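You operate a simulated robot arm through the tools that you are given. There is no shell and no other tool. Be economical: measure what you need, move in short steps, check, and stop when the job is done.

You are at the controls of a simulated robot arm. One attempt, no reset.

JOB
Cement the blue quarter, let it go tacky, then lay the green lining on it and roll it down.
Fine: coat the whole chalked patch; tacky is amber; the lining's orange clip points to the thickness gauge; shut the pot; brush and roller go back in their stands. Set down upright: cement brush, hand roller. A coat counts when it lies all over at full strength: go over it till it gets no stronger. What is to be rubbed or washed off counts as gone when no trace of it is left.
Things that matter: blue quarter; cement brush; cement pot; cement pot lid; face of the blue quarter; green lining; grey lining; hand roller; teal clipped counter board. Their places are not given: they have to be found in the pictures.

Only the result counts: the job must be done as asked and must still hold three seconds after the hand-in. Knocking over, shifting, dropping, spilling or breaking anything else fails it.

ROBOT AND FRAMES
A 6-joint arm with a two-finger gripper, fixed in place. Base frame: the origin is at the foot of the arm, x ahead of it, y to its left, z up; the work surface is at about z = 0.9. Readings come in m, rad, newtons and seconds.
Its first joint turns from -2.897 to 2.897 rad. Payload 3.43 kg.
The TCP is the grasp point between the finger pads, 0.02 m short of the fingertips. In the tool frame z runs along the fingers and y along their closing line. Largest opening 0.19 m; the body of the gripper starts 0.248 m behind the TCP.
Orientation is told as [roll, pitch, yaw] about the base's x, y, z axes, in that order, counted from this pose: with the fingers straight down and closing along the base's y, the tool's x points along the base's -x, its y along +y and its z along -z.

CONTROLS
- The arm moves only by the tool apply_moves. Its argument "targets" is a list of rows, each a list of 3 entries, a list of its own where there are three numbers: the shift along the base's x, y, z in m, then the turn, a rotation vector about the base's x, y, z in degrees, then the finger opening in m, from 0 to 0.19. In form: [[[tx, ty, tz], [ax, ay, az], claw], ...]. A call has 1 to 12 rows; each row is the pose to reach, as a shift and turn from the pose commanded when the call began. Rows are played at 5 a second. More than 0.05 m and 0.15 rad between two rows, or a gripper value outside its range, and nothing of the call is played. A pose out of reach is approached as far as the arm can. The call stops where the force on the tool passes 40 N (or 10 N more than at its start, if that is more) or the arm is blocked; 0.2 s more then pass. The fingers move at their own pace (about 0.153 m/s each) and stop on an object; they squeeze with about 33 N. The grip force told is the motor's: it shows also when the fingers shut on nothing. Time passes only in rows, and 0.2 s behind the last, so rows that repeat a pose let the fingers close. It gives the time, the measured TCP pose, the force on the tool (base axes), the opening and the grip force at its end, in the units of the frame above (readings bear some noise), with the torque about the TCP (base axes, N m) and any sound that the robot's microphone picked up.
- Cameras (640 x 400 px; columns grow to the right, rows downward): "scene" is fixed at [0.0529, 0.6534, 1.7697]; the picture's right is [-0.69, -0.73, 0.00], its down [-0.37, 0.35, -0.86] and it looks along [0.63, -0.59, -0.51] (base axes); focal length 345 px, centre (320, 200). "wrist" rides on the gripper at [0.07, -0.008, -0.288] in the tool frame; the picture's right is [0.12, 0.99, 0.00], its down [-0.96, 0.12, -0.25] and it looks along [-0.24, 0.03, 0.97] (tool axes); focal length 261 px, centre (320, 200).
- capture(camera): a new picture of that camera. The clock stands still meanwhile.
- raise_lower(by): slides the trunk up (or, below 0, down) by that many m; the arm rides with it, the base frame stays. It gives what a move gives, with no picture.
- measure_at(camera, pixels): for up to 12 pixels [column, row] of the newest picture of that camera ("zoom" is the newest enlarged one), the place [x, y, z] in the base frame of the surface seen there, good to about 0.002 m, but the place of the scene camera against the robot may be out by one fixed shift of up to 0.012 m in any direction. The clock stands still meanwhile.
- inspect(camera, box): a new picture of the part [left, top, right, bottom] of that camera's present view, enlarged. The clock stands still meanwhile.
- hand_in(): hands the job in; it is judged then, once.

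Keep the steps short. Do not move on a guess: measure, check each grasp and each placing, and mend mistakes. In all there are 80 turns and 38 pictures (those below and enlarged ones count). Leave the gripper open and the arm clear of the work at the hand-in unless told otherwise, and finish with a single line.

The tools are called after ">>>" as name(argument=value, ...) on one line, values as JSON. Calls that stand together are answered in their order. apply_moves: Moves the arm, as the interface text tells. Its arguments: {"type":"object","properties":{"targets":{"type":"array"}},"required":["targets"]} The other tools are called the same way: raise_lower (by) slides the trunk up or down; capture (camera) takes a picture; measure_at (camera, pixels) gives the place of the surface under pixels of a picture; inspect (camera, box) takes an enlarged picture of a part of a camera's view; hand_in () hands the job in.

At the start:

```text
time_s: 0.0
ee_pos: [0.5966, -0.4333, 1.3265]
tcp_rot: [0.001, 0.0, 0.001]
ft_force: [-0.3, 0.5, 0.3]
ft_torque: [0.0, 0.01, -0.01]
finger_gap: 0.1899
grasp_force: 0.1
trunk travel left (down, up): [-0.3, 0.14]
```

scene: 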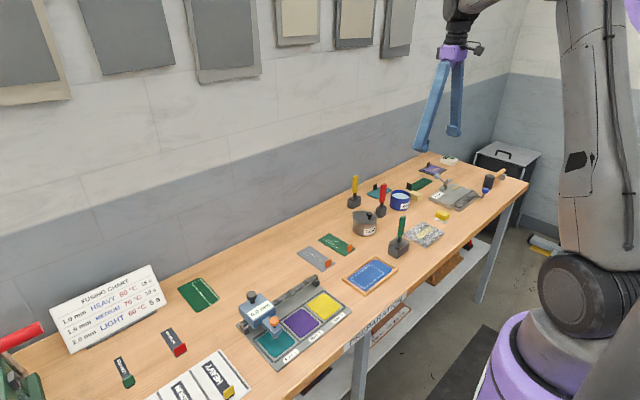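
wrist: 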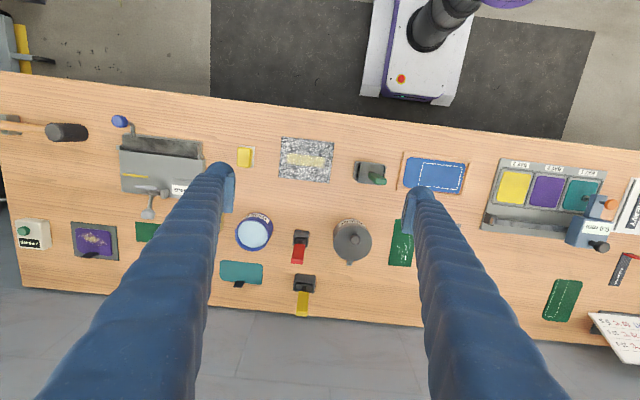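

I see a bench with a blue panel, pots, brushes and linings. I'll enlarge the main areas to identify each thing.

>>> inspect(camera="scene", box=[280, 150, 540, 310])

>>> inspect(camera="wrist", box=[220, 130, 480, 320])

>>> inspect(camera="scene", box=[40, 220, 370, 400])

```text
2.46 times, centred on (410, 230) of scene
```

zoom: 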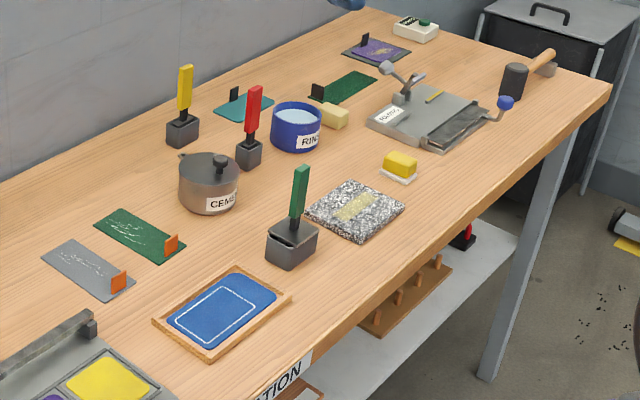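

```text
2.11 times, centred on (350, 225) of wrist
```

zoom: 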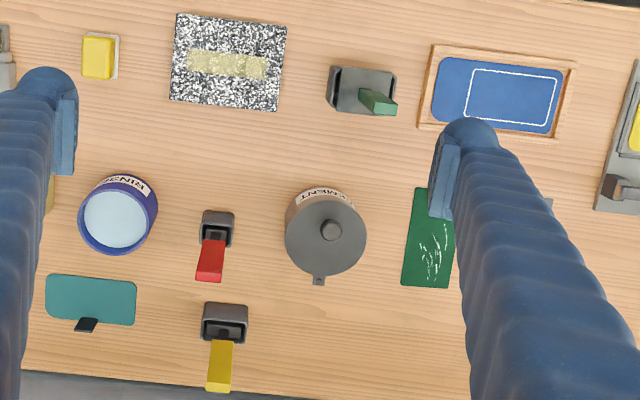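

```text
1.94 times, centred on (205, 310) of scene
```

zoom: 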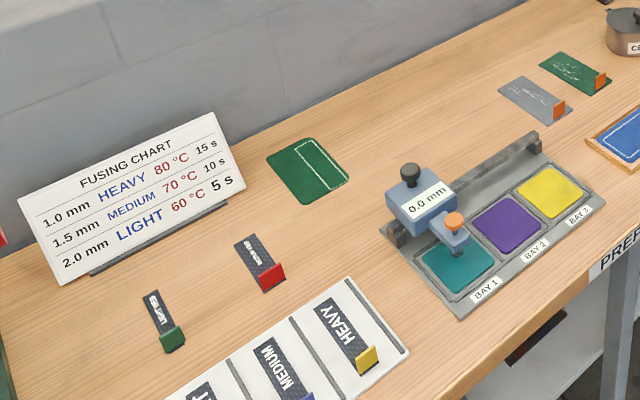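

Now closer on the brushes and the green-handled tool, and the blue panel.

>>> inspect(camera="scene", box=[340, 165, 420, 265])

>>> inspect(camera="scene", box=[290, 225, 410, 300])

```text
4.00 times, centred on (380, 215) of scene
```

zoom: 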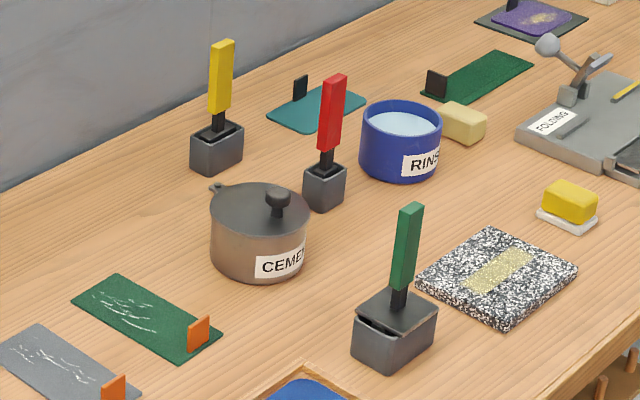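

```text
5.33 times, centred on (350, 262) of scene
```

zoom: 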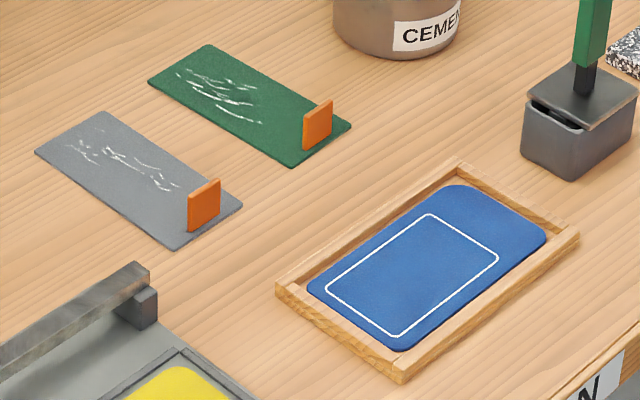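

Measuring key places: first in the wrist picture, then the scene picture for calibration.

>>> measure_at(camera="wrist", pixels=[[354, 239], [352, 262], [302, 238], [297, 257], [305, 278], [302, 307], [378, 180], [360, 165], [407, 155], [463, 160], [440, 175], [397, 260]])

>>> measure_at(camera="zoom", pixels=[[428, 214], [497, 258], [396, 336], [327, 290], [455, 185], [545, 238], [401, 352], [308, 286], [209, 45], [350, 126], [290, 165], [148, 82]])

>>> measure_at(camera="scene", pixels=[[369, 212], [404, 218], [383, 185], [355, 177], [398, 246], [382, 211], [353, 203], [332, 238], [316, 255], [460, 180], [365, 228], [400, 200]])

```text
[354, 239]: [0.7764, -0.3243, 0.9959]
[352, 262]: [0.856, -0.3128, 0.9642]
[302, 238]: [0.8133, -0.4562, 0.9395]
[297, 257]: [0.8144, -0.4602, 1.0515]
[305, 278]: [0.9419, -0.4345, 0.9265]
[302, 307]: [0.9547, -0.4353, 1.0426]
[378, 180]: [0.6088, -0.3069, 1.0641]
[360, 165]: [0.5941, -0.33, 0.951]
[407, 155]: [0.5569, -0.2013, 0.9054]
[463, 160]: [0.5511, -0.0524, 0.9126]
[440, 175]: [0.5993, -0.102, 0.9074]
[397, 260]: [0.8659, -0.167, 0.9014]
```

```text
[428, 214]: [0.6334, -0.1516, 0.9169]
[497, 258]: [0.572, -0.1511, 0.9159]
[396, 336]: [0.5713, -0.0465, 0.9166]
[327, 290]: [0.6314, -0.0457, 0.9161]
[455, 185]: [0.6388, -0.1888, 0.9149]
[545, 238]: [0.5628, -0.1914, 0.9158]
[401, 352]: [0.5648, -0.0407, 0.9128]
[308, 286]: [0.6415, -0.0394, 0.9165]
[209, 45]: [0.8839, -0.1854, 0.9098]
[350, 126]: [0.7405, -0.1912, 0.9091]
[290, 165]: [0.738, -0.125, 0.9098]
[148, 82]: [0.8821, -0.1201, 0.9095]
```

```text
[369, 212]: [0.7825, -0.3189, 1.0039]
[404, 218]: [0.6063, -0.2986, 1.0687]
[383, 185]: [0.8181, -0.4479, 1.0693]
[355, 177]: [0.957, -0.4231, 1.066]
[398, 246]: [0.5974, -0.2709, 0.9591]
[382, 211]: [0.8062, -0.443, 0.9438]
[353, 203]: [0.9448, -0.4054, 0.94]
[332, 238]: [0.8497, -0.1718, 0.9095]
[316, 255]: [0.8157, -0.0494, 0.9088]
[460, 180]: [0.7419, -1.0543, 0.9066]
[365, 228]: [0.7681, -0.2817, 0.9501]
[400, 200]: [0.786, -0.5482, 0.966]
```

Scene camera reads about 8 mm high. I'll move the wrist camera closer above the pot and brushes, staying well above handles (top ≈1.08).

>>> apply_moves(targets=[[[0.03, 0.01, -0.02], [0, 0, 0], 0.19], [[0.07, 0.03, -0.04], [0, 0, 0], 0.19], [[0.11, 0.05, -0.07], [0, 0, 0], 0.19], [[0.15, 0.06, -0.09], [0, 0, 0], 0.19], [[0.15, 0.07, -0.12], [0, 0, 0], 0.19]])

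>>> capture(camera="wrist")

```text
refused: row 3 steps farther than a row can; nothing moved
```

```text
30 pictures are left
```

wrist: 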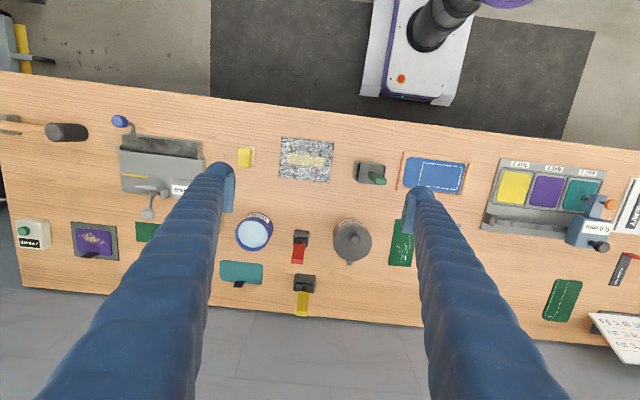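

A row was too long; I'll use smaller ones.

>>> apply_moves(targets=[[[0.03, 0.01, -0.02], [0, 0, 0], 0.19], [[0.06, 0.025, -0.045], [0, 0, 0], 0.19], [[0.09, 0.04, -0.07], [0, 0, 0], 0.19], [[0.12, 0.055, -0.095], [0, 0, 0], 0.19], [[0.15, 0.07, -0.12], [0, 0, 0], 0.19]])

```text
time_s: 1.2
ee_pos: [0.7508, -0.3608, 1.2039]
tcp_rot: [-0.001, 0.001, 0.001]
ft_force: [0.2, -0.4, 0.1]
ft_torque: [-0.01, 0.13, -0.01]
finger_gap: 0.1901
grasp_force: 0.1
trunk travel left (down, up): [-0.3, 0.14]
```

>>> capture(camera="wrist")

```text
29 pictures are left
```

wrist: 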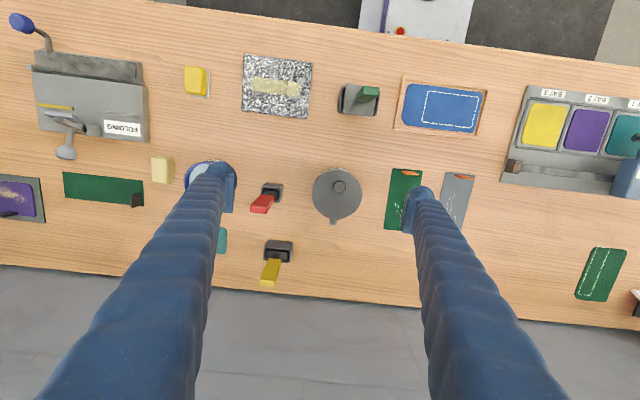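

>>> inspect(camera="wrist", box=[240, 75, 400, 290])

>>> inspect(camera="scene", box=[380, 205, 420, 265])

>>> inspect(camera="scene", box=[340, 165, 395, 225])

```text
1.86 times, centred on (320, 182) of wrist
```

zoom: 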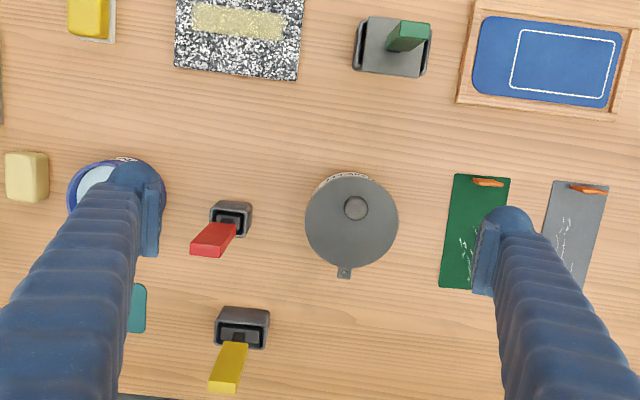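

```text
6.67 times, centred on (400, 235) of scene
```

zoom: 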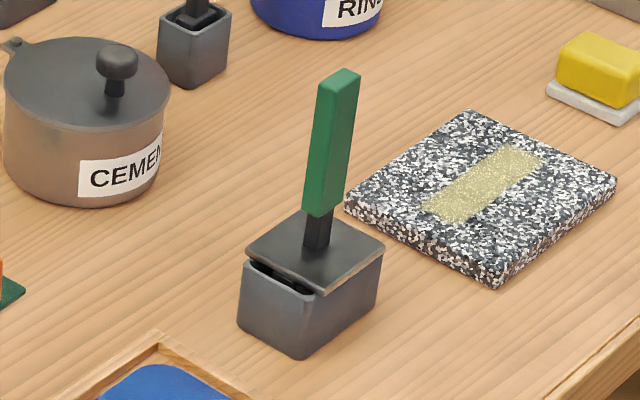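

```text
6.67 times, centred on (368, 195) of scene
```

zoom: 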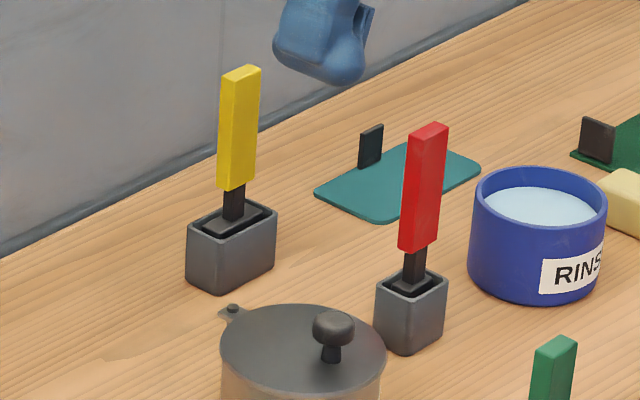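

I'll measure the red handle with a grid of wrist pixels, plus the yellow and green ones.

>>> measure_at(camera="wrist", pixels=[[255, 208], [258, 211], [262, 206], [266, 210], [268, 201], [272, 190], [264, 273], [270, 282], [272, 264], [277, 249], [365, 95], [372, 92]])

>>> measure_at(camera="zoom", pixels=[[407, 235], [426, 128], [438, 245], [418, 135], [440, 128], [222, 80], [240, 72], [256, 70], [238, 88], [400, 247], [222, 185], [250, 190]])

```text
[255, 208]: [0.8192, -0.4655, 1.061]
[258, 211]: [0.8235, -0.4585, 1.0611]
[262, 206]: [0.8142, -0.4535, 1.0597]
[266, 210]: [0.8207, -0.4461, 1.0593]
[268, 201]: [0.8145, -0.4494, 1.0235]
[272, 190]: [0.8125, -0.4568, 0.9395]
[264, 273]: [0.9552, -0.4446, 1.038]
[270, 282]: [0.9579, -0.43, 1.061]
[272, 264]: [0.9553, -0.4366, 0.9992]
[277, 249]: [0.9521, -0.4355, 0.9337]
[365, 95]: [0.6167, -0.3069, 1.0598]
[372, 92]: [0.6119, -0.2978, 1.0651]
```

```text
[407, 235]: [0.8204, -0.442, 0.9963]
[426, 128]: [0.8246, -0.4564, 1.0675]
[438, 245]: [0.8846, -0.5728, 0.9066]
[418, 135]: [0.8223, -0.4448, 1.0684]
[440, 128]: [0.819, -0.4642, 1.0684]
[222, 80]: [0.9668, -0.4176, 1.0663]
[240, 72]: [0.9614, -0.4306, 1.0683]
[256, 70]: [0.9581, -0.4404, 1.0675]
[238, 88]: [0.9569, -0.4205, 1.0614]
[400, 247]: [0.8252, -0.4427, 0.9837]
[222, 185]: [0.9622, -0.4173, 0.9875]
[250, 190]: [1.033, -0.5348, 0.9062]
```

Red handle top: centre about (0.820, -0.455), z 1.060 by the wrist camera. I go above it with the opening at 0.08.

>>> apply_moves(targets=[[[0.025, -0.03, -0.02], [0, 0, 0], 0.15], [[0.05, -0.06, -0.04], [0, 0, 0], 0.1], [[0.069, -0.094, -0.06], [0, 0, 0], 0.08], [[0.069, -0.094, -0.095], [0, 0, 0], 0.08]])

>>> inspect(camera="scene", box=[340, 130, 440, 230])

```text
time_s: 2.2
ee_pos: [0.8158, -0.4597, 1.1096]
tcp_rot: [0.002, 0.001, 0.0]
ft_force: [0.0, -0.7, 0.2]
ft_torque: [0.12, -0.02, -0.02]
finger_gap: 0.0801
grasp_force: 0.0
trunk travel left (down, up): [-0.3, 0.14]
```

```text
4.00 times, centred on (390, 180) of scene
```

zoom: 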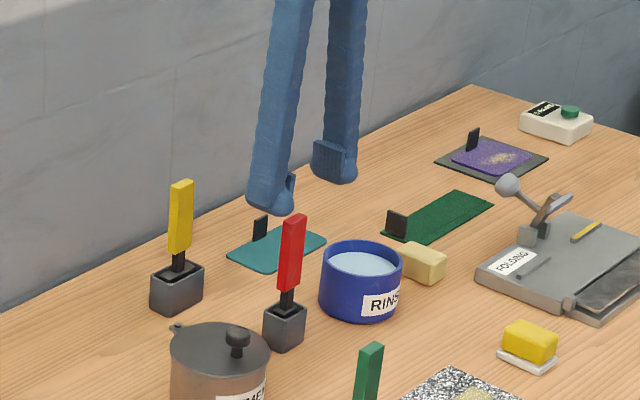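

Fingers straddle the handle. I descend 0.07 m and close.

>>> apply_moves(targets=[[[0.003, 0.002, -0.04], [0, 0, 0], 0.08], [[0.003, 0.002, -0.07], [0, 0, 0], 0.08], [[0.003, 0.002, -0.07], [0, 0, 0], 0.04], [[0.003, 0.002, -0.07], [0, 0, 0], 0.015], [[0.003, 0.002, -0.07], [0, 0, 0], 0.01], [[0.003, 0.002, -0.07], [0, 0, 0], 0.01]])

```text
time_s: 3.6
ee_pos: [0.8176, -0.4557, 1.0406]
tcp_rot: [-0.001, 0.002, -0.001]
ft_force: [-0.4, -0.5, 0.3]
ft_torque: [-0.06, 0.01, 0.01]
finger_gap: 0.0274
grasp_force: 32.5
trunk travel left (down, up): [-0.3, 0.14]
```

The gap stopped at 27 mm, so the handle is held. Lift straight up.

>>> apply_moves(targets=[[[0, 0, 0.03], [0, 0, 0], 0.01], [[0, 0, 0.06], [0, 0, 0], 0.01], [[0, 0, 0.1], [0, 0, 0], 0.01], [[0, 0, 0.14], [0, 0, 0], 0.01]])

>>> inspect(camera="scene", box=[340, 130, 440, 230])

```text
time_s: 4.6
ee_pos: [0.8174, -0.4553, 1.183]
tcp_rot: [-0.001, -0.001, 0.0]
ft_force: [-0.2, 0.3, -0.3]
ft_torque: [-0.04, 0.0, -0.02]
finger_gap: 0.0275
grasp_force: 33.1
trunk travel left (down, up): [-0.3, 0.14]
```

```text
4.00 times, centred on (390, 180) of scene
```

zoom: 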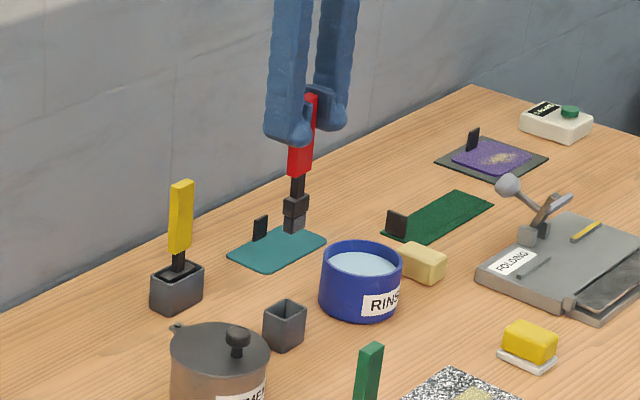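

It has a ferrule and a lower block; zooming to tell what it is.

>>> inspect(camera="scene", box=[396, 148, 432, 193])

```text
8.89 times, centred on (414, 170) of scene
```

zoom: 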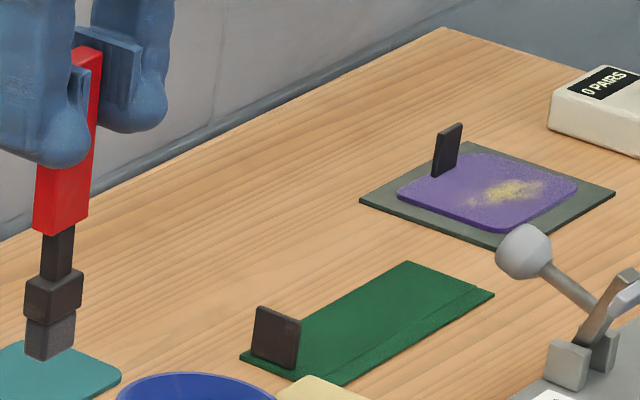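

It is a small brush with a ferrule and bristle block. The pot must be opened first, so I put it back straight down into its stand.

>>> apply_moves(targets=[[[0, 0, -0.04], [0, 0, 0], 0.01], [[0, 0, -0.08], [0, 0, 0], 0.01], [[0, 0, -0.11], [0, 0, 0], 0.01], [[0, 0, -0.125], [0, 0, 0], 0.01], [[0, 0, -0.137], [0, 0, 0], 0.01], [[0, 0, -0.139], [0, 0, 0], 0.01], [[0, 0, -0.139], [0, 0, 0], 0.06], [[0, 0, -0.139], [0, 0, 0], 0.08], [[0, 0, -0.1], [0, 0, 0], 0.08], [[0, 0, -0.05], [0, 0, 0], 0.08], [[-0.03, 0, -0.02], [0, 0, 0], 0.15], [[-0.03, 0, 0.02], [0, 0, 0], 0.19]])

>>> capture(camera="wrist")

```text
time_s: 7.2
ee_pos: [0.7885, -0.4558, 1.201]
tcp_rot: [-0.001, 0.002, -0.001]
ft_force: [0.0, 0.5, 0.3]
ft_torque: [-0.01, 0.05, -0.02]
finger_gap: 0.19
grasp_force: 0.1
trunk travel left (down, up): [-0.3, 0.14]
```

```text
22 pictures are left
```

wrist: 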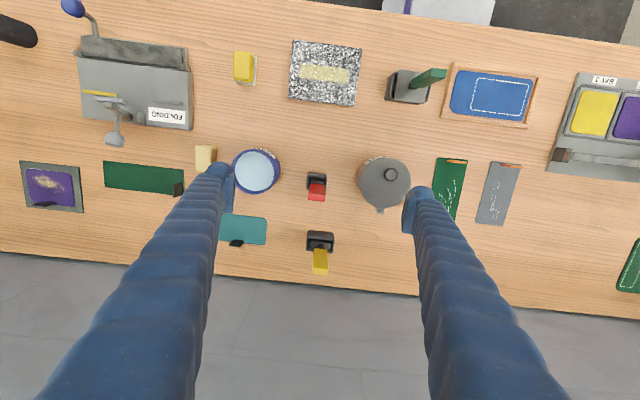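

Red brush stands again. Measure the green handle, the pot lid knob, and pot rim in this wrist picture.

>>> measure_at(camera="wrist", pixels=[[443, 73], [440, 78], [434, 82], [424, 86], [391, 171], [391, 178], [385, 172], [397, 173], [380, 209], [365, 195], [408, 90], [395, 80]])

```text
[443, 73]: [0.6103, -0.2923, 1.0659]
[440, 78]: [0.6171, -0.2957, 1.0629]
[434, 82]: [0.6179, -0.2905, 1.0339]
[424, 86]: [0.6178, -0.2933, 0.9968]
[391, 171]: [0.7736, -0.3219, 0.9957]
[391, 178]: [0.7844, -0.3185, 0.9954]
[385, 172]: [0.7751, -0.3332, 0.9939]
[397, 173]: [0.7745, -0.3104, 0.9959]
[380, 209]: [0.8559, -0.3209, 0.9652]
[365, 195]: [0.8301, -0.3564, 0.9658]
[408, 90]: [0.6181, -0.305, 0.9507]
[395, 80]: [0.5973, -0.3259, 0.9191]
```

Green handle centre about (0.610, -0.300), top 1.065. Going above it.

>>> apply_moves(targets=[[[-0.03, 0.026, 0], [0, 0, 0], 0.15], [[-0.06, 0.052, 0], [0, 0, 0], 0.1], [[-0.09, 0.078, 0], [0, 0, 0], 0.08], [[-0.12, 0.104, 0], [0, 0, 0], 0.08], [[-0.15, 0.13, -0.02], [0, 0, 0], 0.08], [[-0.179, 0.155, -0.04], [0, 0, 0], 0.08], [[-0.179, 0.155, -0.08], [0, 0, 0], 0.08]])

>>> capture(camera="wrist")

```text
time_s: 8.8
ee_pos: [0.6101, -0.2996, 1.1212]
tcp_rot: [-0.001, 0.002, 0.001]
ft_force: [0.7, 0.6, -0.7]
ft_torque: [-0.04, 0.16, 0.0]
finger_gap: 0.0801
grasp_force: 0.1
trunk travel left (down, up): [-0.3, 0.14]
```

```text
21 pictures are left
```

wrist: 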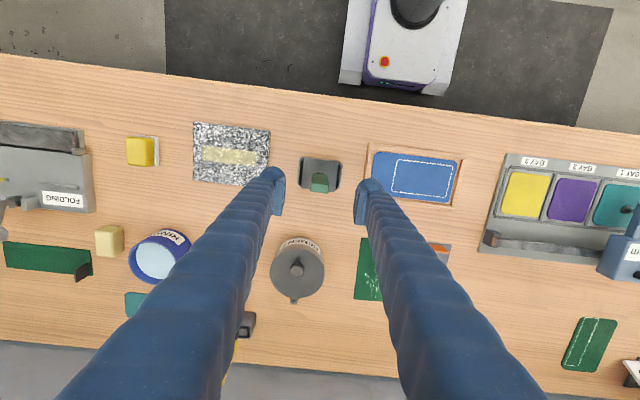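

Handle (319,183) is centred between fingers. Descend, grip, and lift.

>>> apply_moves(targets=[[[0, 0, -0.04], [0, 0, 0], 0.08], [[0, 0, -0.08], [0, 0, 0], 0.08], [[0, 0, -0.08], [0, 0, 0], 0.04], [[0, 0, -0.08], [0, 0, 0], 0.01], [[0, 0, -0.08], [0, 0, 0], 0.01], [[0, 0, -0.08], [0, 0, 0], 0.01], [[0, 0, -0.05], [0, 0, 0], 0.01], [[0, 0, -0.01], [0, 0, 0], 0.01], [[0, 0, 0.03], [0, 0, 0], 0.01], [[0, 0, 0.07], [0, 0, 0], 0.01]])

>>> inspect(camera="scene", box=[370, 165, 440, 265])

```text
time_s: 11.0
ee_pos: [0.609, -0.3003, 1.1913]
tcp_rot: [0.0, 0.0, 0.001]
ft_force: [-1.4, 0.4, -1.1]
ft_torque: [-0.02, -0.03, -0.02]
finger_gap: 0.0241
grasp_force: 33.0
trunk travel left (down, up): [-0.3, 0.14]
```

```text
4.00 times, centred on (405, 215) of scene
```

zoom: 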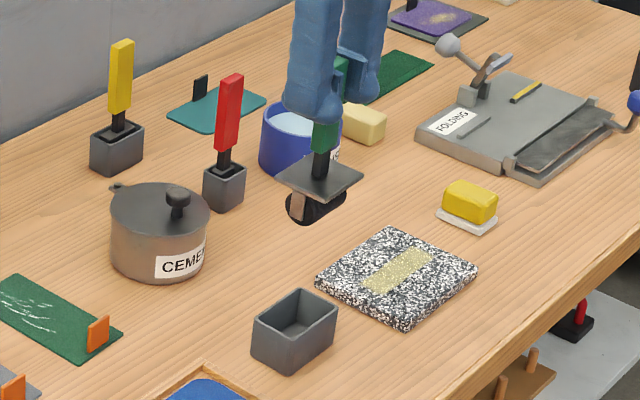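

The green tool is the hand roller (cylinder along y). Put it back into its stand by the same path; then go over the pot lid's knob.

>>> apply_moves(targets=[[[0, 0, -0.04], [0, 0, 0], 0.01], [[0, 0, -0.08], [0, 0, 0], 0.01], [[0, 0, -0.115], [0, 0, 0], 0.01], [[0, 0, -0.135], [0, 0, 0], 0.01], [[0, 0, -0.147], [0, 0, 0], 0.01], [[0, 0, -0.149], [0, 0, 0], 0.01], [[0, 0, -0.149], [0, 0, 0], 0.05], [[0, 0, -0.149], [0, 0, 0], 0.08], [[0, 0, -0.11], [0, 0, 0], 0.08], [[0, 0, -0.06], [0, 0, 0], 0.08], [[0.03, 0, -0.025], [0, 0, 0], 0.08], [[0.07, -0.005, -0.02], [0, 0, 0], 0.08]])

>>> apply_moves(targets=[[[0.04, -0.006, 0], [0, 0, 0], 0.08], [[0.08, -0.012, 0], [0, 0, 0], 0.08], [[0.098, -0.0175, -0.03], [0, 0, 0], 0.08]])

>>> capture(camera="wrist")

```text
time_s: 13.6
ee_pos: [0.6796, -0.3059, 1.1722]
tcp_rot: [0.0, 0.002, 0.0]
ft_force: [0.4, -0.1, -0.7]
ft_torque: [-0.04, 0.09, 0.03]
finger_gap: 0.08
grasp_force: 0.0
trunk travel left (down, up): [-0.3, 0.14]
```

```text
time_s: 14.4
ee_pos: [0.7815, -0.3227, 1.1395]
tcp_rot: [0.0, 0.001, 0.0]
ft_force: [0.6, -0.1, 0.0]
ft_torque: [-0.04, 0.1, 0.0]
finger_gap: 0.08
grasp_force: 0.2
trunk travel left (down, up): [-0.3, 0.14]
```

```text
19 pictures are left
```

wrist: 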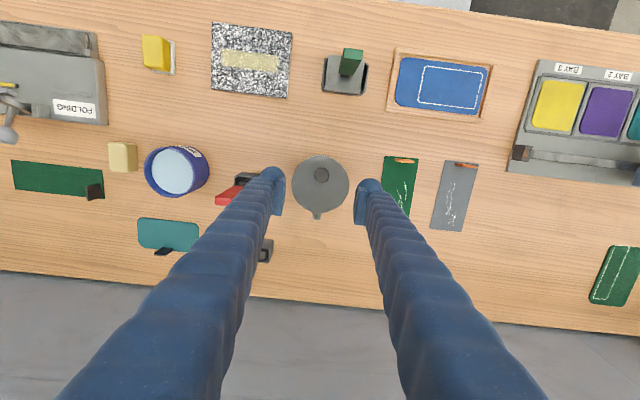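

Knob at (321,175). Measure it, the rim, and a free table spot around (250,128).

>>> measure_at(camera="wrist", pixels=[[321, 175], [321, 170], [314, 175], [328, 175], [321, 181], [294, 182], [348, 182], [318, 216], [250, 128], [287, 95], [205, 165], [250, 160]])

```text
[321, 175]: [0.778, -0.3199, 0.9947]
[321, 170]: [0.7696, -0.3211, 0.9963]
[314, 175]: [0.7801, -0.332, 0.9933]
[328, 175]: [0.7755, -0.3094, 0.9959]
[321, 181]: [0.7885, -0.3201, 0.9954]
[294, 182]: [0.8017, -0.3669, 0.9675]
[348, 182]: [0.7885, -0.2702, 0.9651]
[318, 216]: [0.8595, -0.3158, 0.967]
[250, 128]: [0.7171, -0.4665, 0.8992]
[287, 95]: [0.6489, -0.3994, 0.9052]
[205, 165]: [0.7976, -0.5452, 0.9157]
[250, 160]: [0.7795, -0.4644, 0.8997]
```

Knob centre (0.779,-0.320), top 0.996, lid surface 0.966. Descend to TCP 0.990 and grip.

>>> apply_moves(targets=[[[0.0014, 0.0028, -0.04], [0, 0, 0], 0.08], [[0.0014, 0.0028, -0.08], [0, 0, 0], 0.08], [[0.0014, 0.0028, -0.12], [0, 0, 0], 0.07], [[0.0014, 0.0028, -0.1515], [0, 0, 0], 0.06], [[0.0014, 0.0028, -0.1515], [0, 0, 0], 0.03], [[0.0014, 0.0028, -0.1515], [0, 0, 0], 0.01], [[0.0014, 0.0028, -0.1515], [0, 0, 0], 0.0], [[0.0014, 0.0028, -0.1515], [0, 0, 0], 0.0]])

```text
time_s: 16.2
ee_pos: [0.7773, -0.3207, 0.9901]
tcp_rot: [0.0, 0.001, 0.0]
ft_force: [0.2, -1.6, -1.9]
ft_torque: [0.01, -0.15, -0.15]
finger_gap: 0.0215
grasp_force: 45.0
trunk travel left (down, up): [-0.3, 0.14]
```

Knob held (21 mm). Lift and carry to the free spot at (0.715,-0.425).

>>> apply_moves(targets=[[[0, 0, 0.02], [0, 0, 0], 0.0], [[0, 0, 0.05], [0, 0, 0], 0.0], [[0, 0, 0.08], [0, 0, 0], 0.0], [[-0.032, -0.02, 0.09], [0, 0, 0], 0.0], [[-0.064, -0.05, 0.09], [0, 0, 0], 0.0], [[-0.064, -0.08, 0.08], [0, 0, 0], 0.0], [[-0.064, -0.105, 0.05], [0, 0, 0], 0.0], [[-0.064, -0.105, 0.01], [0, 0, 0], 0.0], [[-0.064, -0.105, -0.02], [0, 0, 0], 0.0]])

>>> capture(camera="scene")

```text
time_s: 16.5
ee_pos: [0.777, -0.3194, 0.9891]
tcp_rot: [0.002, 0.007, -0.002]
ft_force: [11.8, -3.9, -27.8]
ft_torque: [-0.13, -1.15, 0.26]
finger_gap: 0.0217
grasp_force: 45.1
trunk travel left (down, up): [-0.3, 0.14]
stopped in row 1: the force on the tool passed its limit at 54 N (the readings are from after the stop); the commanded pose is now the measured one
```

```text
18 pictures are left
```

scene: 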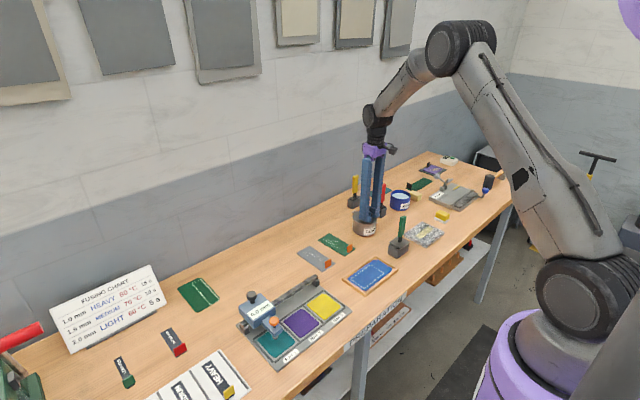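

The lid resisted straight lifting (54 N): it isn't loose, and the tab with a pin at the back looks like a pivot. Looking closely.

>>> inspect(camera="scene", box=[345, 200, 390, 240])

```text
10.00 times, centred on (368, 220) of scene
```

zoom: 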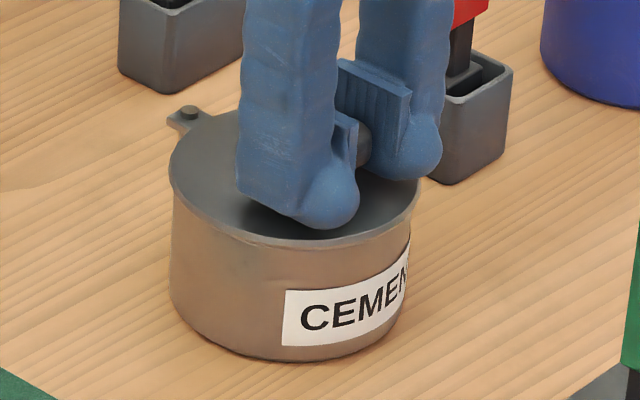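

The lid has a vertical pivot pin on the rear tab at about (0.858,-0.317), so it swings sideways. I'll loosen the fingers to just cage the knob and swing it toward +y (empty side), turning with it; first a 24° trial.

>>> apply_moves(targets=[[[0, 0, 0.002], [0, 0, 0], 0.028], [[0, 0, 0.002], [0, 0, 0], 0.028], [[0.0004, 0.0112, 0.002], [0, 0, -8], 0.028], [[0.0023, 0.0222, 0.002], [0, 0, -16], 0.028], [[0.0057, 0.0328, 0.002], [0, 0, -24], 0.028]])

>>> inspect(camera="scene", box=[335, 190, 400, 245])

```text
time_s: 17.6
ee_pos: [0.7783, -0.3078, 0.9939]
tcp_rot: [-0.005, -0.002, -0.273]
ft_force: [-0.9, -29.5, -16.0]
ft_torque: [0.13, -0.14, 0.0]
finger_gap: 0.0445
grasp_force: 14.3
trunk travel left (down, up): [-0.3, 0.14]
stopped in row 5: the force on the tool passed its limit at 52 N (the readings are from after the stop); the commanded pose is now the measured one
```

```text
7.27 times, centred on (368, 218) of scene
```

zoom: 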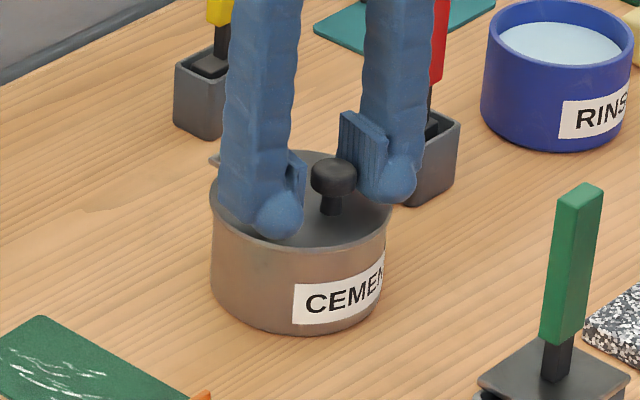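

The lid is blocked in that direction (knob and pot unmoved). Before the other direction, check lid geometry in the last wrist picture.

>>> measure_at(camera="wrist", pixels=[[321, 158], [321, 161], [320, 208], [295, 188], [347, 188], [318, 212], [318, 219]])

>>> apply_moves(targets=[[[0, -0.005, 0.001], [0, 0, 4], 0.04], [[0.0, -0.0115, 0.001], [0, 0, 10], 0.03], [[0.0, -0.0115, 0.001], [0, 0, 15.6], 0.03]])

```text
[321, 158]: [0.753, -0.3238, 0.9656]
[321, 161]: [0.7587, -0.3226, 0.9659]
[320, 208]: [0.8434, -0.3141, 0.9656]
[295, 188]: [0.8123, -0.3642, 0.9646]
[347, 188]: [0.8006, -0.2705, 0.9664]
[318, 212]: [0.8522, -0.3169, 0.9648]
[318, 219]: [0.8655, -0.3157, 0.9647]
```

```text
time_s: 18.4
ee_pos: [0.7789, -0.3147, 0.9989]
tcp_rot: [0.0, -0.002, -0.001]
ft_force: [-3.4, -6.6, 2.2]
ft_torque: [-0.15, 0.01, -0.05]
finger_gap: 0.0341
grasp_force: 4.0
trunk travel left (down, up): [-0.3, 0.14]
```

Lid centre is x≈0.798 with the knob 2 cm off-centre, matching a swinging lid. Now try swinging toward -y, 24°.

>>> apply_moves(targets=[[[0, -0.005, -0.005], [0, 0, 0], 0.028], [[0, -0.005, -0.005], [0, 0, 0], 0.028], [[0.0012, -0.016, -0.005], [0, 0, 8], 0.028], [[0.0039, -0.0267, -0.005], [0, 0, 16], 0.028], [[0.008, -0.0368, -0.005], [0, 0, 24], 0.028]])

>>> inspect(camera="scene", box=[335, 190, 400, 245])

```text
time_s: 19.6
ee_pos: [0.7857, -0.3516, 0.993]
tcp_rot: [0.0, -0.002, 0.42]
ft_force: [-0.4, 0.6, 0.8]
ft_torque: [-0.01, 0.0, 0.0]
finger_gap: 0.028
grasp_force: 0.1
trunk travel left (down, up): [-0.3, 0.14]
```

```text
7.27 times, centred on (368, 218) of scene
```

zoom: 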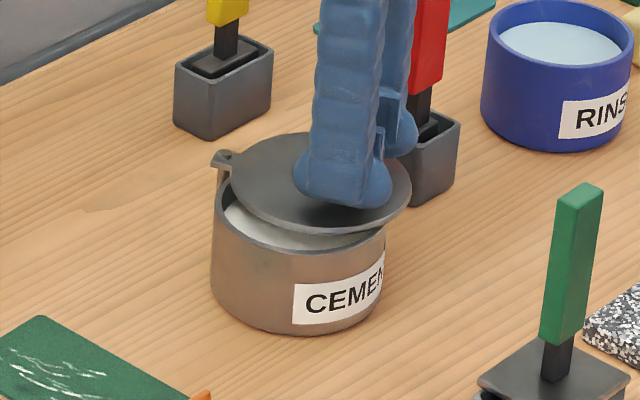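

It swings toward -y and the cement shows. Continue along the arc to about 96° (clear of the red handle by ≥2 cm).

>>> apply_moves(targets=[[[0.005, -0.006, 0], [0, 0, 8], 0.028], [[0.0115, -0.0148, 0], [0, 0, 16], 0.028], [[0.0191, -0.0227, 0], [0, 0, 24], 0.028], [[0.0278, -0.0295, 0], [0, 0, 32], 0.028], [[0.0374, -0.035, 0], [0, 0, 40], 0.028], [[0.0476, -0.0391, 0], [0, 0, 48], 0.028], [[0.0583, -0.0418, 0], [0, 0, 56], 0.028], [[0.0692, -0.043, 0], [0, 0, 64], 0.028], [[0.0803, -0.0426, 0], [0, 0, 72], 0.028]])

>>> inspect(camera="scene", box=[335, 170, 410, 245])

```text
time_s: 21.6
ee_pos: [0.8685, -0.3945, 0.9919]
tcp_rot: [0.0, -0.004, 1.678]
ft_force: [-0.5, -0.6, -0.3]
ft_torque: [-0.02, 0.01, -0.01]
finger_gap: 0.0276
grasp_force: 0.1
trunk travel left (down, up): [-0.3, 0.14]
```

```text
5.33 times, centred on (372, 208) of scene
```

zoom: 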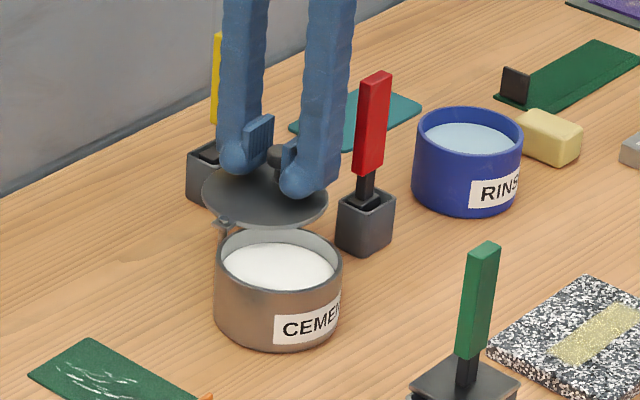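

Pot is open; white cement visible. Rise, turn back, and go over the red brush.

>>> apply_moves(targets=[[[0, 0, 0.04], [0, 0, -4], 0.045], [[0, 0, 0.08], [0, 0, -12], 0.06], [[0, 0, 0.12], [0, 0, -20], 0.08], [[0, 0, 0.15], [0, 0, -28], 0.08], [[0, 0, 0.17], [0, 0, -36], 0.08], [[-0.01, -0.01, 0.17], [0, 0, -44.5], 0.08], [[-0.02, -0.02, 0.17], [0, 0, -53], 0.08], [[-0.03, -0.03, 0.17], [0, 0, -61.5], 0.08], [[-0.038, -0.045, 0.17], [0, 0, -70], 0.08], [[-0.048, -0.0585, 0.17], [0, 0, -78.5], 0.08], [[-0.048, -0.0585, 0.17], [0, 0, -87], 0.08], [[-0.048, -0.0585, 0.17], [0, 0, -95.5], 0.08]])

```text
time_s: 24.2
ee_pos: [0.8197, -0.4528, 1.1636]
tcp_rot: [-0.002, 0.0, 0.004]
ft_force: [-0.3, 1.0, 0.3]
ft_torque: [0.0, -0.03, 0.0]
finger_gap: 0.0799
grasp_force: 0.0
trunk travel left (down, up): [-0.3, 0.14]
```

Above the red handle; descend, grip, and lift.

>>> apply_moves(targets=[[[0, 0.001, -0.04], [0, 0, 0], 0.08], [[0, 0.001, -0.08], [0, 0, 0], 0.08], [[0, 0.001, -0.122], [0, 0, 0], 0.08], [[0, 0.001, -0.122], [0, 0, 0], 0.04], [[0, 0.001, -0.122], [0, 0, 0], 0.01], [[0, 0.001, -0.122], [0, 0, 0], 0.01], [[0, 0.001, -0.122], [0, 0, 0], 0.01]])

>>> apply_moves(targets=[[[0, 0, 0.03], [0, 0, 0], 0.01], [[0, 0, 0.07], [0, 0, 0], 0.01], [[0, 0, 0.11], [0, 0, 0], 0.01], [[0, 0, 0.15], [0, 0, 0], 0.01]])

>>> inspect(camera="scene", box=[335, 130, 410, 245])

```text
time_s: 25.8
ee_pos: [0.8178, -0.4516, 1.0393]
tcp_rot: [-0.001, -0.001, 0.007]
ft_force: [-0.3, -4.3, 0.6]
ft_torque: [-0.38, -0.02, -0.01]
finger_gap: 0.0277
grasp_force: 33.0
trunk travel left (down, up): [-0.3, 0.14]
```

```text
time_s: 26.8
ee_pos: [0.8197, -0.4506, 1.192]
tcp_rot: [-0.004, -0.001, 0.008]
ft_force: [-0.5, 0.3, -0.2]
ft_torque: [0.0, -0.05, -0.04]
finger_gap: 0.0272
grasp_force: 33.6
trunk travel left (down, up): [-0.3, 0.14]
```

```text
3.48 times, centred on (372, 188) of scene
```

zoom: 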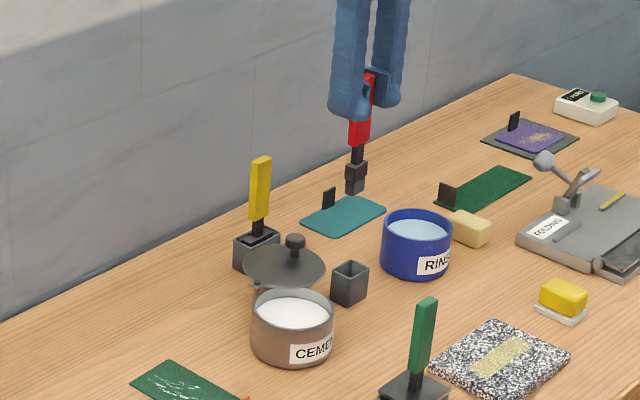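

Measure brush tip and cement surface in this zoom.

>>> measure_at(camera="zoom", pixels=[[351, 190], [353, 192], [357, 186], [350, 172], [290, 314], [262, 310], [300, 305], [290, 336], [358, 140], [335, 275], [366, 270], [348, 264]])

```text
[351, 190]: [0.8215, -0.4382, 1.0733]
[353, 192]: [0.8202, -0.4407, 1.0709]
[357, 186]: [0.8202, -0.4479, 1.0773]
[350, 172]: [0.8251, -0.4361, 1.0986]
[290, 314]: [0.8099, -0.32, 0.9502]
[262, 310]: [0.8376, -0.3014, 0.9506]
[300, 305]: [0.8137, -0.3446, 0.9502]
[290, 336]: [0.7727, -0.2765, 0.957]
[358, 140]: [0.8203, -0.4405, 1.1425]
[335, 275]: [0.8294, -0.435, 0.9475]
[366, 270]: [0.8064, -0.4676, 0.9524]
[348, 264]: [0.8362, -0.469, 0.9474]
```

Brush tip is ≈0.129 below the TCP; cement surface ≈0.942. Go over the pot on the open side (0.790,-0.312) and dip about 12 mm.

>>> apply_moves(targets=[[[-0.005, 0.045, 0], [0, 0, 0], 0.01], [[-0.018, 0.09, 0], [0, 0, 0], 0.01], [[-0.029, 0.1395, 0], [0, 0, 0], 0.01], [[-0.029, 0.1395, -0.04], [0, 0, 0], 0.01], [[-0.029, 0.1395, -0.08], [0, 0, 0], 0.01], [[-0.029, 0.1395, -0.11], [0, 0, 0], 0.01], [[-0.029, 0.1395, -0.131], [0, 0, 0], 0.01], [[-0.029, 0.1395, -0.131], [0, 0, 0], 0.01], [[-0.029, 0.1395, -0.11], [0, 0, 0], 0.01], [[-0.029, 0.1395, -0.07], [0, 0, 0], 0.01], [[-0.029, 0.1395, -0.03], [0, 0, 0], 0.01]])

>>> inspect(camera="scene", box=[335, 160, 410, 245])

```text
refused: row 3 steps farther than a row can; nothing moved
```

```text
4.71 times, centred on (372, 202) of scene
```

zoom: 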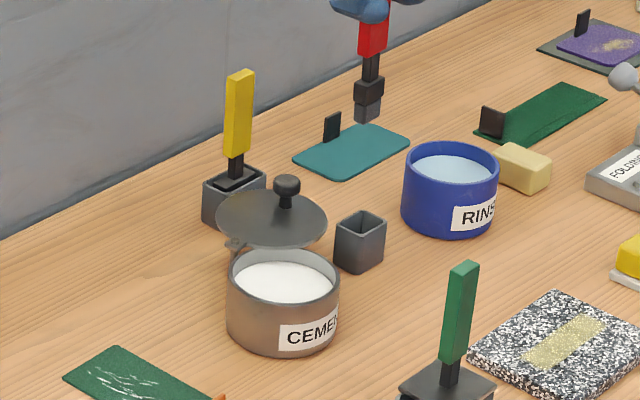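

A row was too long; split it.

>>> apply_moves(targets=[[[-0.005, 0.035, 0], [0, 0, 0], 0.01], [[-0.013, 0.07, 0], [0, 0, 0], 0.01], [[-0.021, 0.105, 0], [0, 0, 0], 0.01], [[-0.029, 0.1395, 0], [0, 0, 0], 0.01], [[-0.029, 0.1395, -0.04], [0, 0, 0], 0.01], [[-0.029, 0.1395, -0.08], [0, 0, 0], 0.01], [[-0.029, 0.1395, -0.11], [0, 0, 0], 0.01], [[-0.029, 0.1395, -0.131], [0, 0, 0], 0.01], [[-0.029, 0.1395, -0.131], [0, 0, 0], 0.01], [[-0.029, 0.1395, -0.1], [0, 0, 0], 0.01], [[-0.029, 0.1395, -0.06], [0, 0, 0], 0.01], [[-0.029, 0.1395, -0.02], [0, 0, 0], 0.01]])

```text
time_s: 29.4
ee_pos: [0.7886, -0.312, 1.1715]
tcp_rot: [-0.003, -0.001, 0.005]
ft_force: [0.0, -0.7, 0.1]
ft_torque: [0.02, -0.08, 0.0]
finger_gap: 0.0273
grasp_force: 33.0
trunk travel left (down, up): [-0.3, 0.14]
```

Dipped. Now measure the chalked patch corners in the last wrist picture (≈(424,66),(482,72),(475,108),(418,102)).

>>> measure_at(camera="wrist", pixels=[[424, 66], [482, 72], [475, 108], [418, 102], [450, 88], [404, 60], [489, 65], [480, 113], [397, 101], [394, 50], [416, 162], [381, 212]])

```text
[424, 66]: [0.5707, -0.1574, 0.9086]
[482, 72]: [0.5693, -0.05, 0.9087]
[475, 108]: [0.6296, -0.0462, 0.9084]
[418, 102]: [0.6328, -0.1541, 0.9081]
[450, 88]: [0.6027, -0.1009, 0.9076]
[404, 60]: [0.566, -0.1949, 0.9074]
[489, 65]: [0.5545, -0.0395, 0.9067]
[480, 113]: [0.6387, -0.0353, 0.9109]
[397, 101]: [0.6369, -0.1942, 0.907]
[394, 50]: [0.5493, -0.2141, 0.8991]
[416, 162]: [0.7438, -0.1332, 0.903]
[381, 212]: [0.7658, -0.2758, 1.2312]
```

Patch: x 0.570–0.632, y -0.155…-0.048, surface z 0.908. Carry the brush round (+y first, avoiding the roller handle) to the corner (0.582,-0.143), stopping about 8 mm above.

>>> apply_moves(targets=[[[0, 0.042, 0], [0, 0, 0], 0.01], [[0, 0.084, 0], [0, 0, 0], 0.01], [[0, 0.126, 0], [0, 0, 0], 0.01], [[0, 0.169, 0], [0, 0, 0], 0.01], [[-0.042, 0.169, 0], [0, 0, 0], 0.01], [[-0.084, 0.169, 0], [0, 0, 0], 0.01], [[-0.126, 0.169, 0], [0, 0, 0], 0.01], [[-0.168, 0.169, 0], [0, 0, 0], 0.01], [[-0.208, 0.169, 0], [0, 0, 0], 0.01], [[-0.208, 0.169, -0.045], [0, 0, 0], 0.01], [[-0.208, 0.169, -0.09], [0, 0, 0], 0.01], [[-0.208, 0.169, -0.126], [0, 0, 0], 0.01]])

>>> inspect(camera="scene", box=[335, 220, 420, 300])

```text
time_s: 32.0
ee_pos: [0.5817, -0.1404, 1.0449]
tcp_rot: [-0.002, -0.003, 0.006]
ft_force: [0.2, -0.2, -0.9]
ft_torque: [-0.05, 0.09, -0.03]
finger_gap: 0.0273
grasp_force: 33.4
trunk travel left (down, up): [-0.3, 0.14]
```

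```text
5.00 times, centred on (378, 260) of scene
```

zoom: 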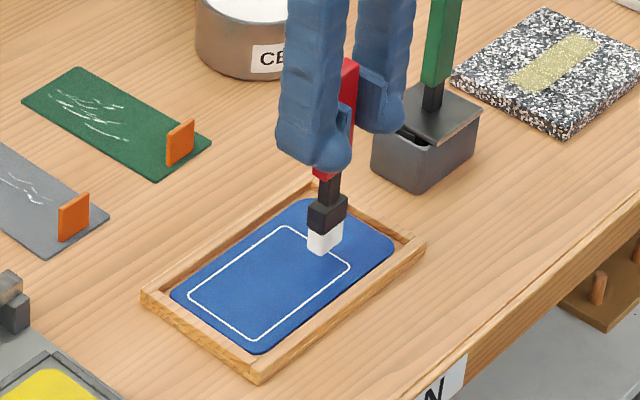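

The bristles took cement (white). Measure its footprint against the chalk lines.

>>> measure_at(camera="zoom", pixels=[[310, 247], [324, 254], [340, 245], [325, 240], [289, 227], [350, 266], [250, 340], [189, 295]])

```text
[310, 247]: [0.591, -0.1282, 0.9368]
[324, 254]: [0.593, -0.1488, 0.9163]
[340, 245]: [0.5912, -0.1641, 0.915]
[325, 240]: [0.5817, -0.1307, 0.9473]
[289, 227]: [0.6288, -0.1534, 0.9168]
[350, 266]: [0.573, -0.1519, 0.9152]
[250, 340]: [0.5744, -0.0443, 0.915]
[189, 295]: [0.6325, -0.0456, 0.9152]
```

Footprint about 2.2–2.5 cm square. Lower 7 mm and feel for contact.

>>> apply_moves(targets=[[[-0.002, -0.003, -0.004], [0, 0, 0], 0.01], [[-0.002, -0.003, -0.007], [0, 0, 0], 0.01]])

```text
time_s: 32.6
ee_pos: [0.5782, -0.1453, 1.0378]
tcp_rot: [-0.003, -0.002, 0.008]
ft_force: [-0.7, -0.4, -0.3]
ft_torque: [0.03, 0.0, 0.01]
finger_gap: 0.0275
grasp_force: 33.1
trunk travel left (down, up): [-0.3, 0.14]
```

>>> apply_moves(targets=[[[0, 0, -0.0015], [0, 0, 0], 0.01], [[0, 0, -0.003], [0, 0, 0], 0.01]])

```text
time_s: 33.2
ee_pos: [0.5795, -0.1457, 1.0346]
tcp_rot: [-0.002, -0.003, 0.007]
ft_force: [-0.9, -0.6, -0.3]
ft_torque: [0.0, -0.04, 0.03]
finger_gap: 0.0274
grasp_force: 32.8
trunk travel left (down, up): [-0.3, 0.14]
```

Still no force; 2 mm lower and a first stroke along y, then look.

>>> apply_moves(targets=[[[0, 0, -0.002], [0, 0, 0], 0.01], [[0, 0.03, -0.002], [0, 0, 0], 0.01], [[0, 0.06, -0.002], [0, 0, 0], 0.01], [[0, 0.088, -0.002], [0, 0, 0], 0.01]])

>>> inspect(camera="scene", box=[335, 220, 420, 300])

```text
time_s: 34.2
ee_pos: [0.5796, -0.0586, 1.0332]
tcp_rot: [-0.001, -0.001, 0.007]
ft_force: [0.6, 0.1, -0.2]
ft_torque: [-0.02, 0.01, 0.01]
finger_gap: 0.0275
grasp_force: 33.4
trunk travel left (down, up): [-0.3, 0.14]
```

```text
5.00 times, centred on (378, 260) of scene
```

zoom: 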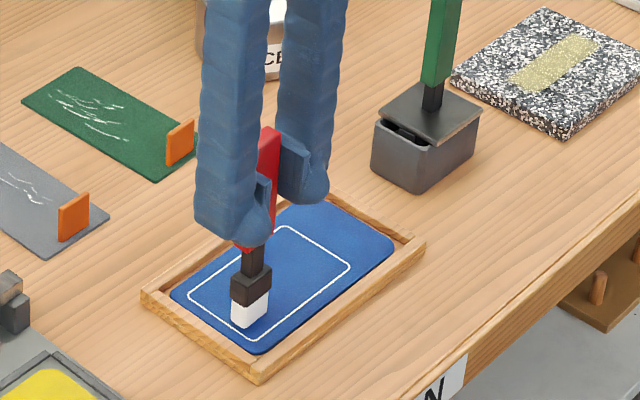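

No mark yet, so the tip is still above the panel. Measure the bristle bottom.

>>> measure_at(camera="zoom", pixels=[[247, 325], [245, 321], [235, 321], [258, 318], [247, 315], [234, 303], [266, 306], [248, 331], [252, 300]])

```text
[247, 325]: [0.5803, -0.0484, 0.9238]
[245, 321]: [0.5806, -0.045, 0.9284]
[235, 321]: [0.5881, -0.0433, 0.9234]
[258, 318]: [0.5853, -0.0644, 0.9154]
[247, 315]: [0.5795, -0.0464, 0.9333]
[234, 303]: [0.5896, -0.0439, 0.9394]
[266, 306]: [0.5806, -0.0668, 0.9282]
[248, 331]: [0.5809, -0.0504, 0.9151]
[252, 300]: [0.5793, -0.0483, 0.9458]
```

The bristle is about 12 mm (x) by 21 mm (y), with its bottom still ~5 mm above the panel. Lower by 5 mm.

>>> apply_moves(targets=[[[-0.005, 0.002, -0.003], [0, 0, 0], 0.01], [[-0.0065, 0.002, -0.005], [0, 0, 0], 0.01]])

```text
time_s: 34.8
ee_pos: [0.5738, -0.0549, 1.0279]
tcp_rot: [-0.003, -0.004, 0.007]
ft_force: [1.4, -0.3, -0.3]
ft_torque: [0.01, -0.07, -0.01]
finger_gap: 0.0273
grasp_force: 32.9
trunk travel left (down, up): [-0.3, 0.14]
```

>>> apply_moves(targets=[[[0, 0, -0.0015], [0, 0, 0], 0.01], [[0, 0, -0.003], [0, 0, 0], 0.01]])

```text
time_s: 35.4
ee_pos: [0.5754, -0.0562, 1.0269]
tcp_rot: [-0.005, -0.005, 0.007]
ft_force: [-0.2, -2.9, 31.0]
ft_torque: [-0.05, -0.09, 0.0]
finger_gap: 0.0275
grasp_force: 32.5
trunk travel left (down, up): [-0.3, 0.14]
```

Contact at 31 N; ease 1.2 mm and sweep the first three lines.

>>> apply_moves(targets=[[[0, 0, 0.0012], [0, 0, 0], 0.01], [[0, -0.03, 0.0012], [0, 0, 0], 0.01], [[0, -0.06, 0.0012], [0, 0, 0], 0.01], [[0, -0.089, 0.0012], [0, 0, 0], 0.01], [[0.0083, -0.089, 0.0012], [0, 0, 0], 0.01], [[0.0083, -0.06, 0.0012], [0, 0, 0], 0.01], [[0.0083, -0.03, 0.0012], [0, 0, 0], 0.01], [[0.0083, 0, 0.0012], [0, 0, 0], 0.01], [[0.0166, 0, 0.0012], [0, 0, 0], 0.01], [[0.0166, -0.03, 0.0012], [0, 0, 0], 0.01], [[0.0166, -0.06, 0.0012], [0, 0, 0], 0.01], [[0.0166, -0.089, 0.0012], [0, 0, 0], 0.01]])

>>> inspect(camera="scene", box=[335, 220, 420, 300])

```text
time_s: 38.0
ee_pos: [0.5908, -0.1464, 1.0251]
tcp_rot: [-0.002, -0.003, 0.006]
ft_force: [-0.6, -1.7, 3.7]
ft_torque: [-0.14, -0.04, -0.01]
finger_gap: 0.0277
grasp_force: 33.2
trunk travel left (down, up): [-0.3, 0.14]
```

```text
5.00 times, centred on (378, 260) of scene
```

zoom: 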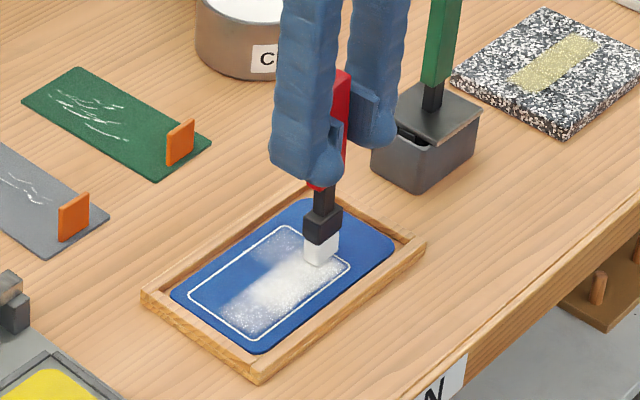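

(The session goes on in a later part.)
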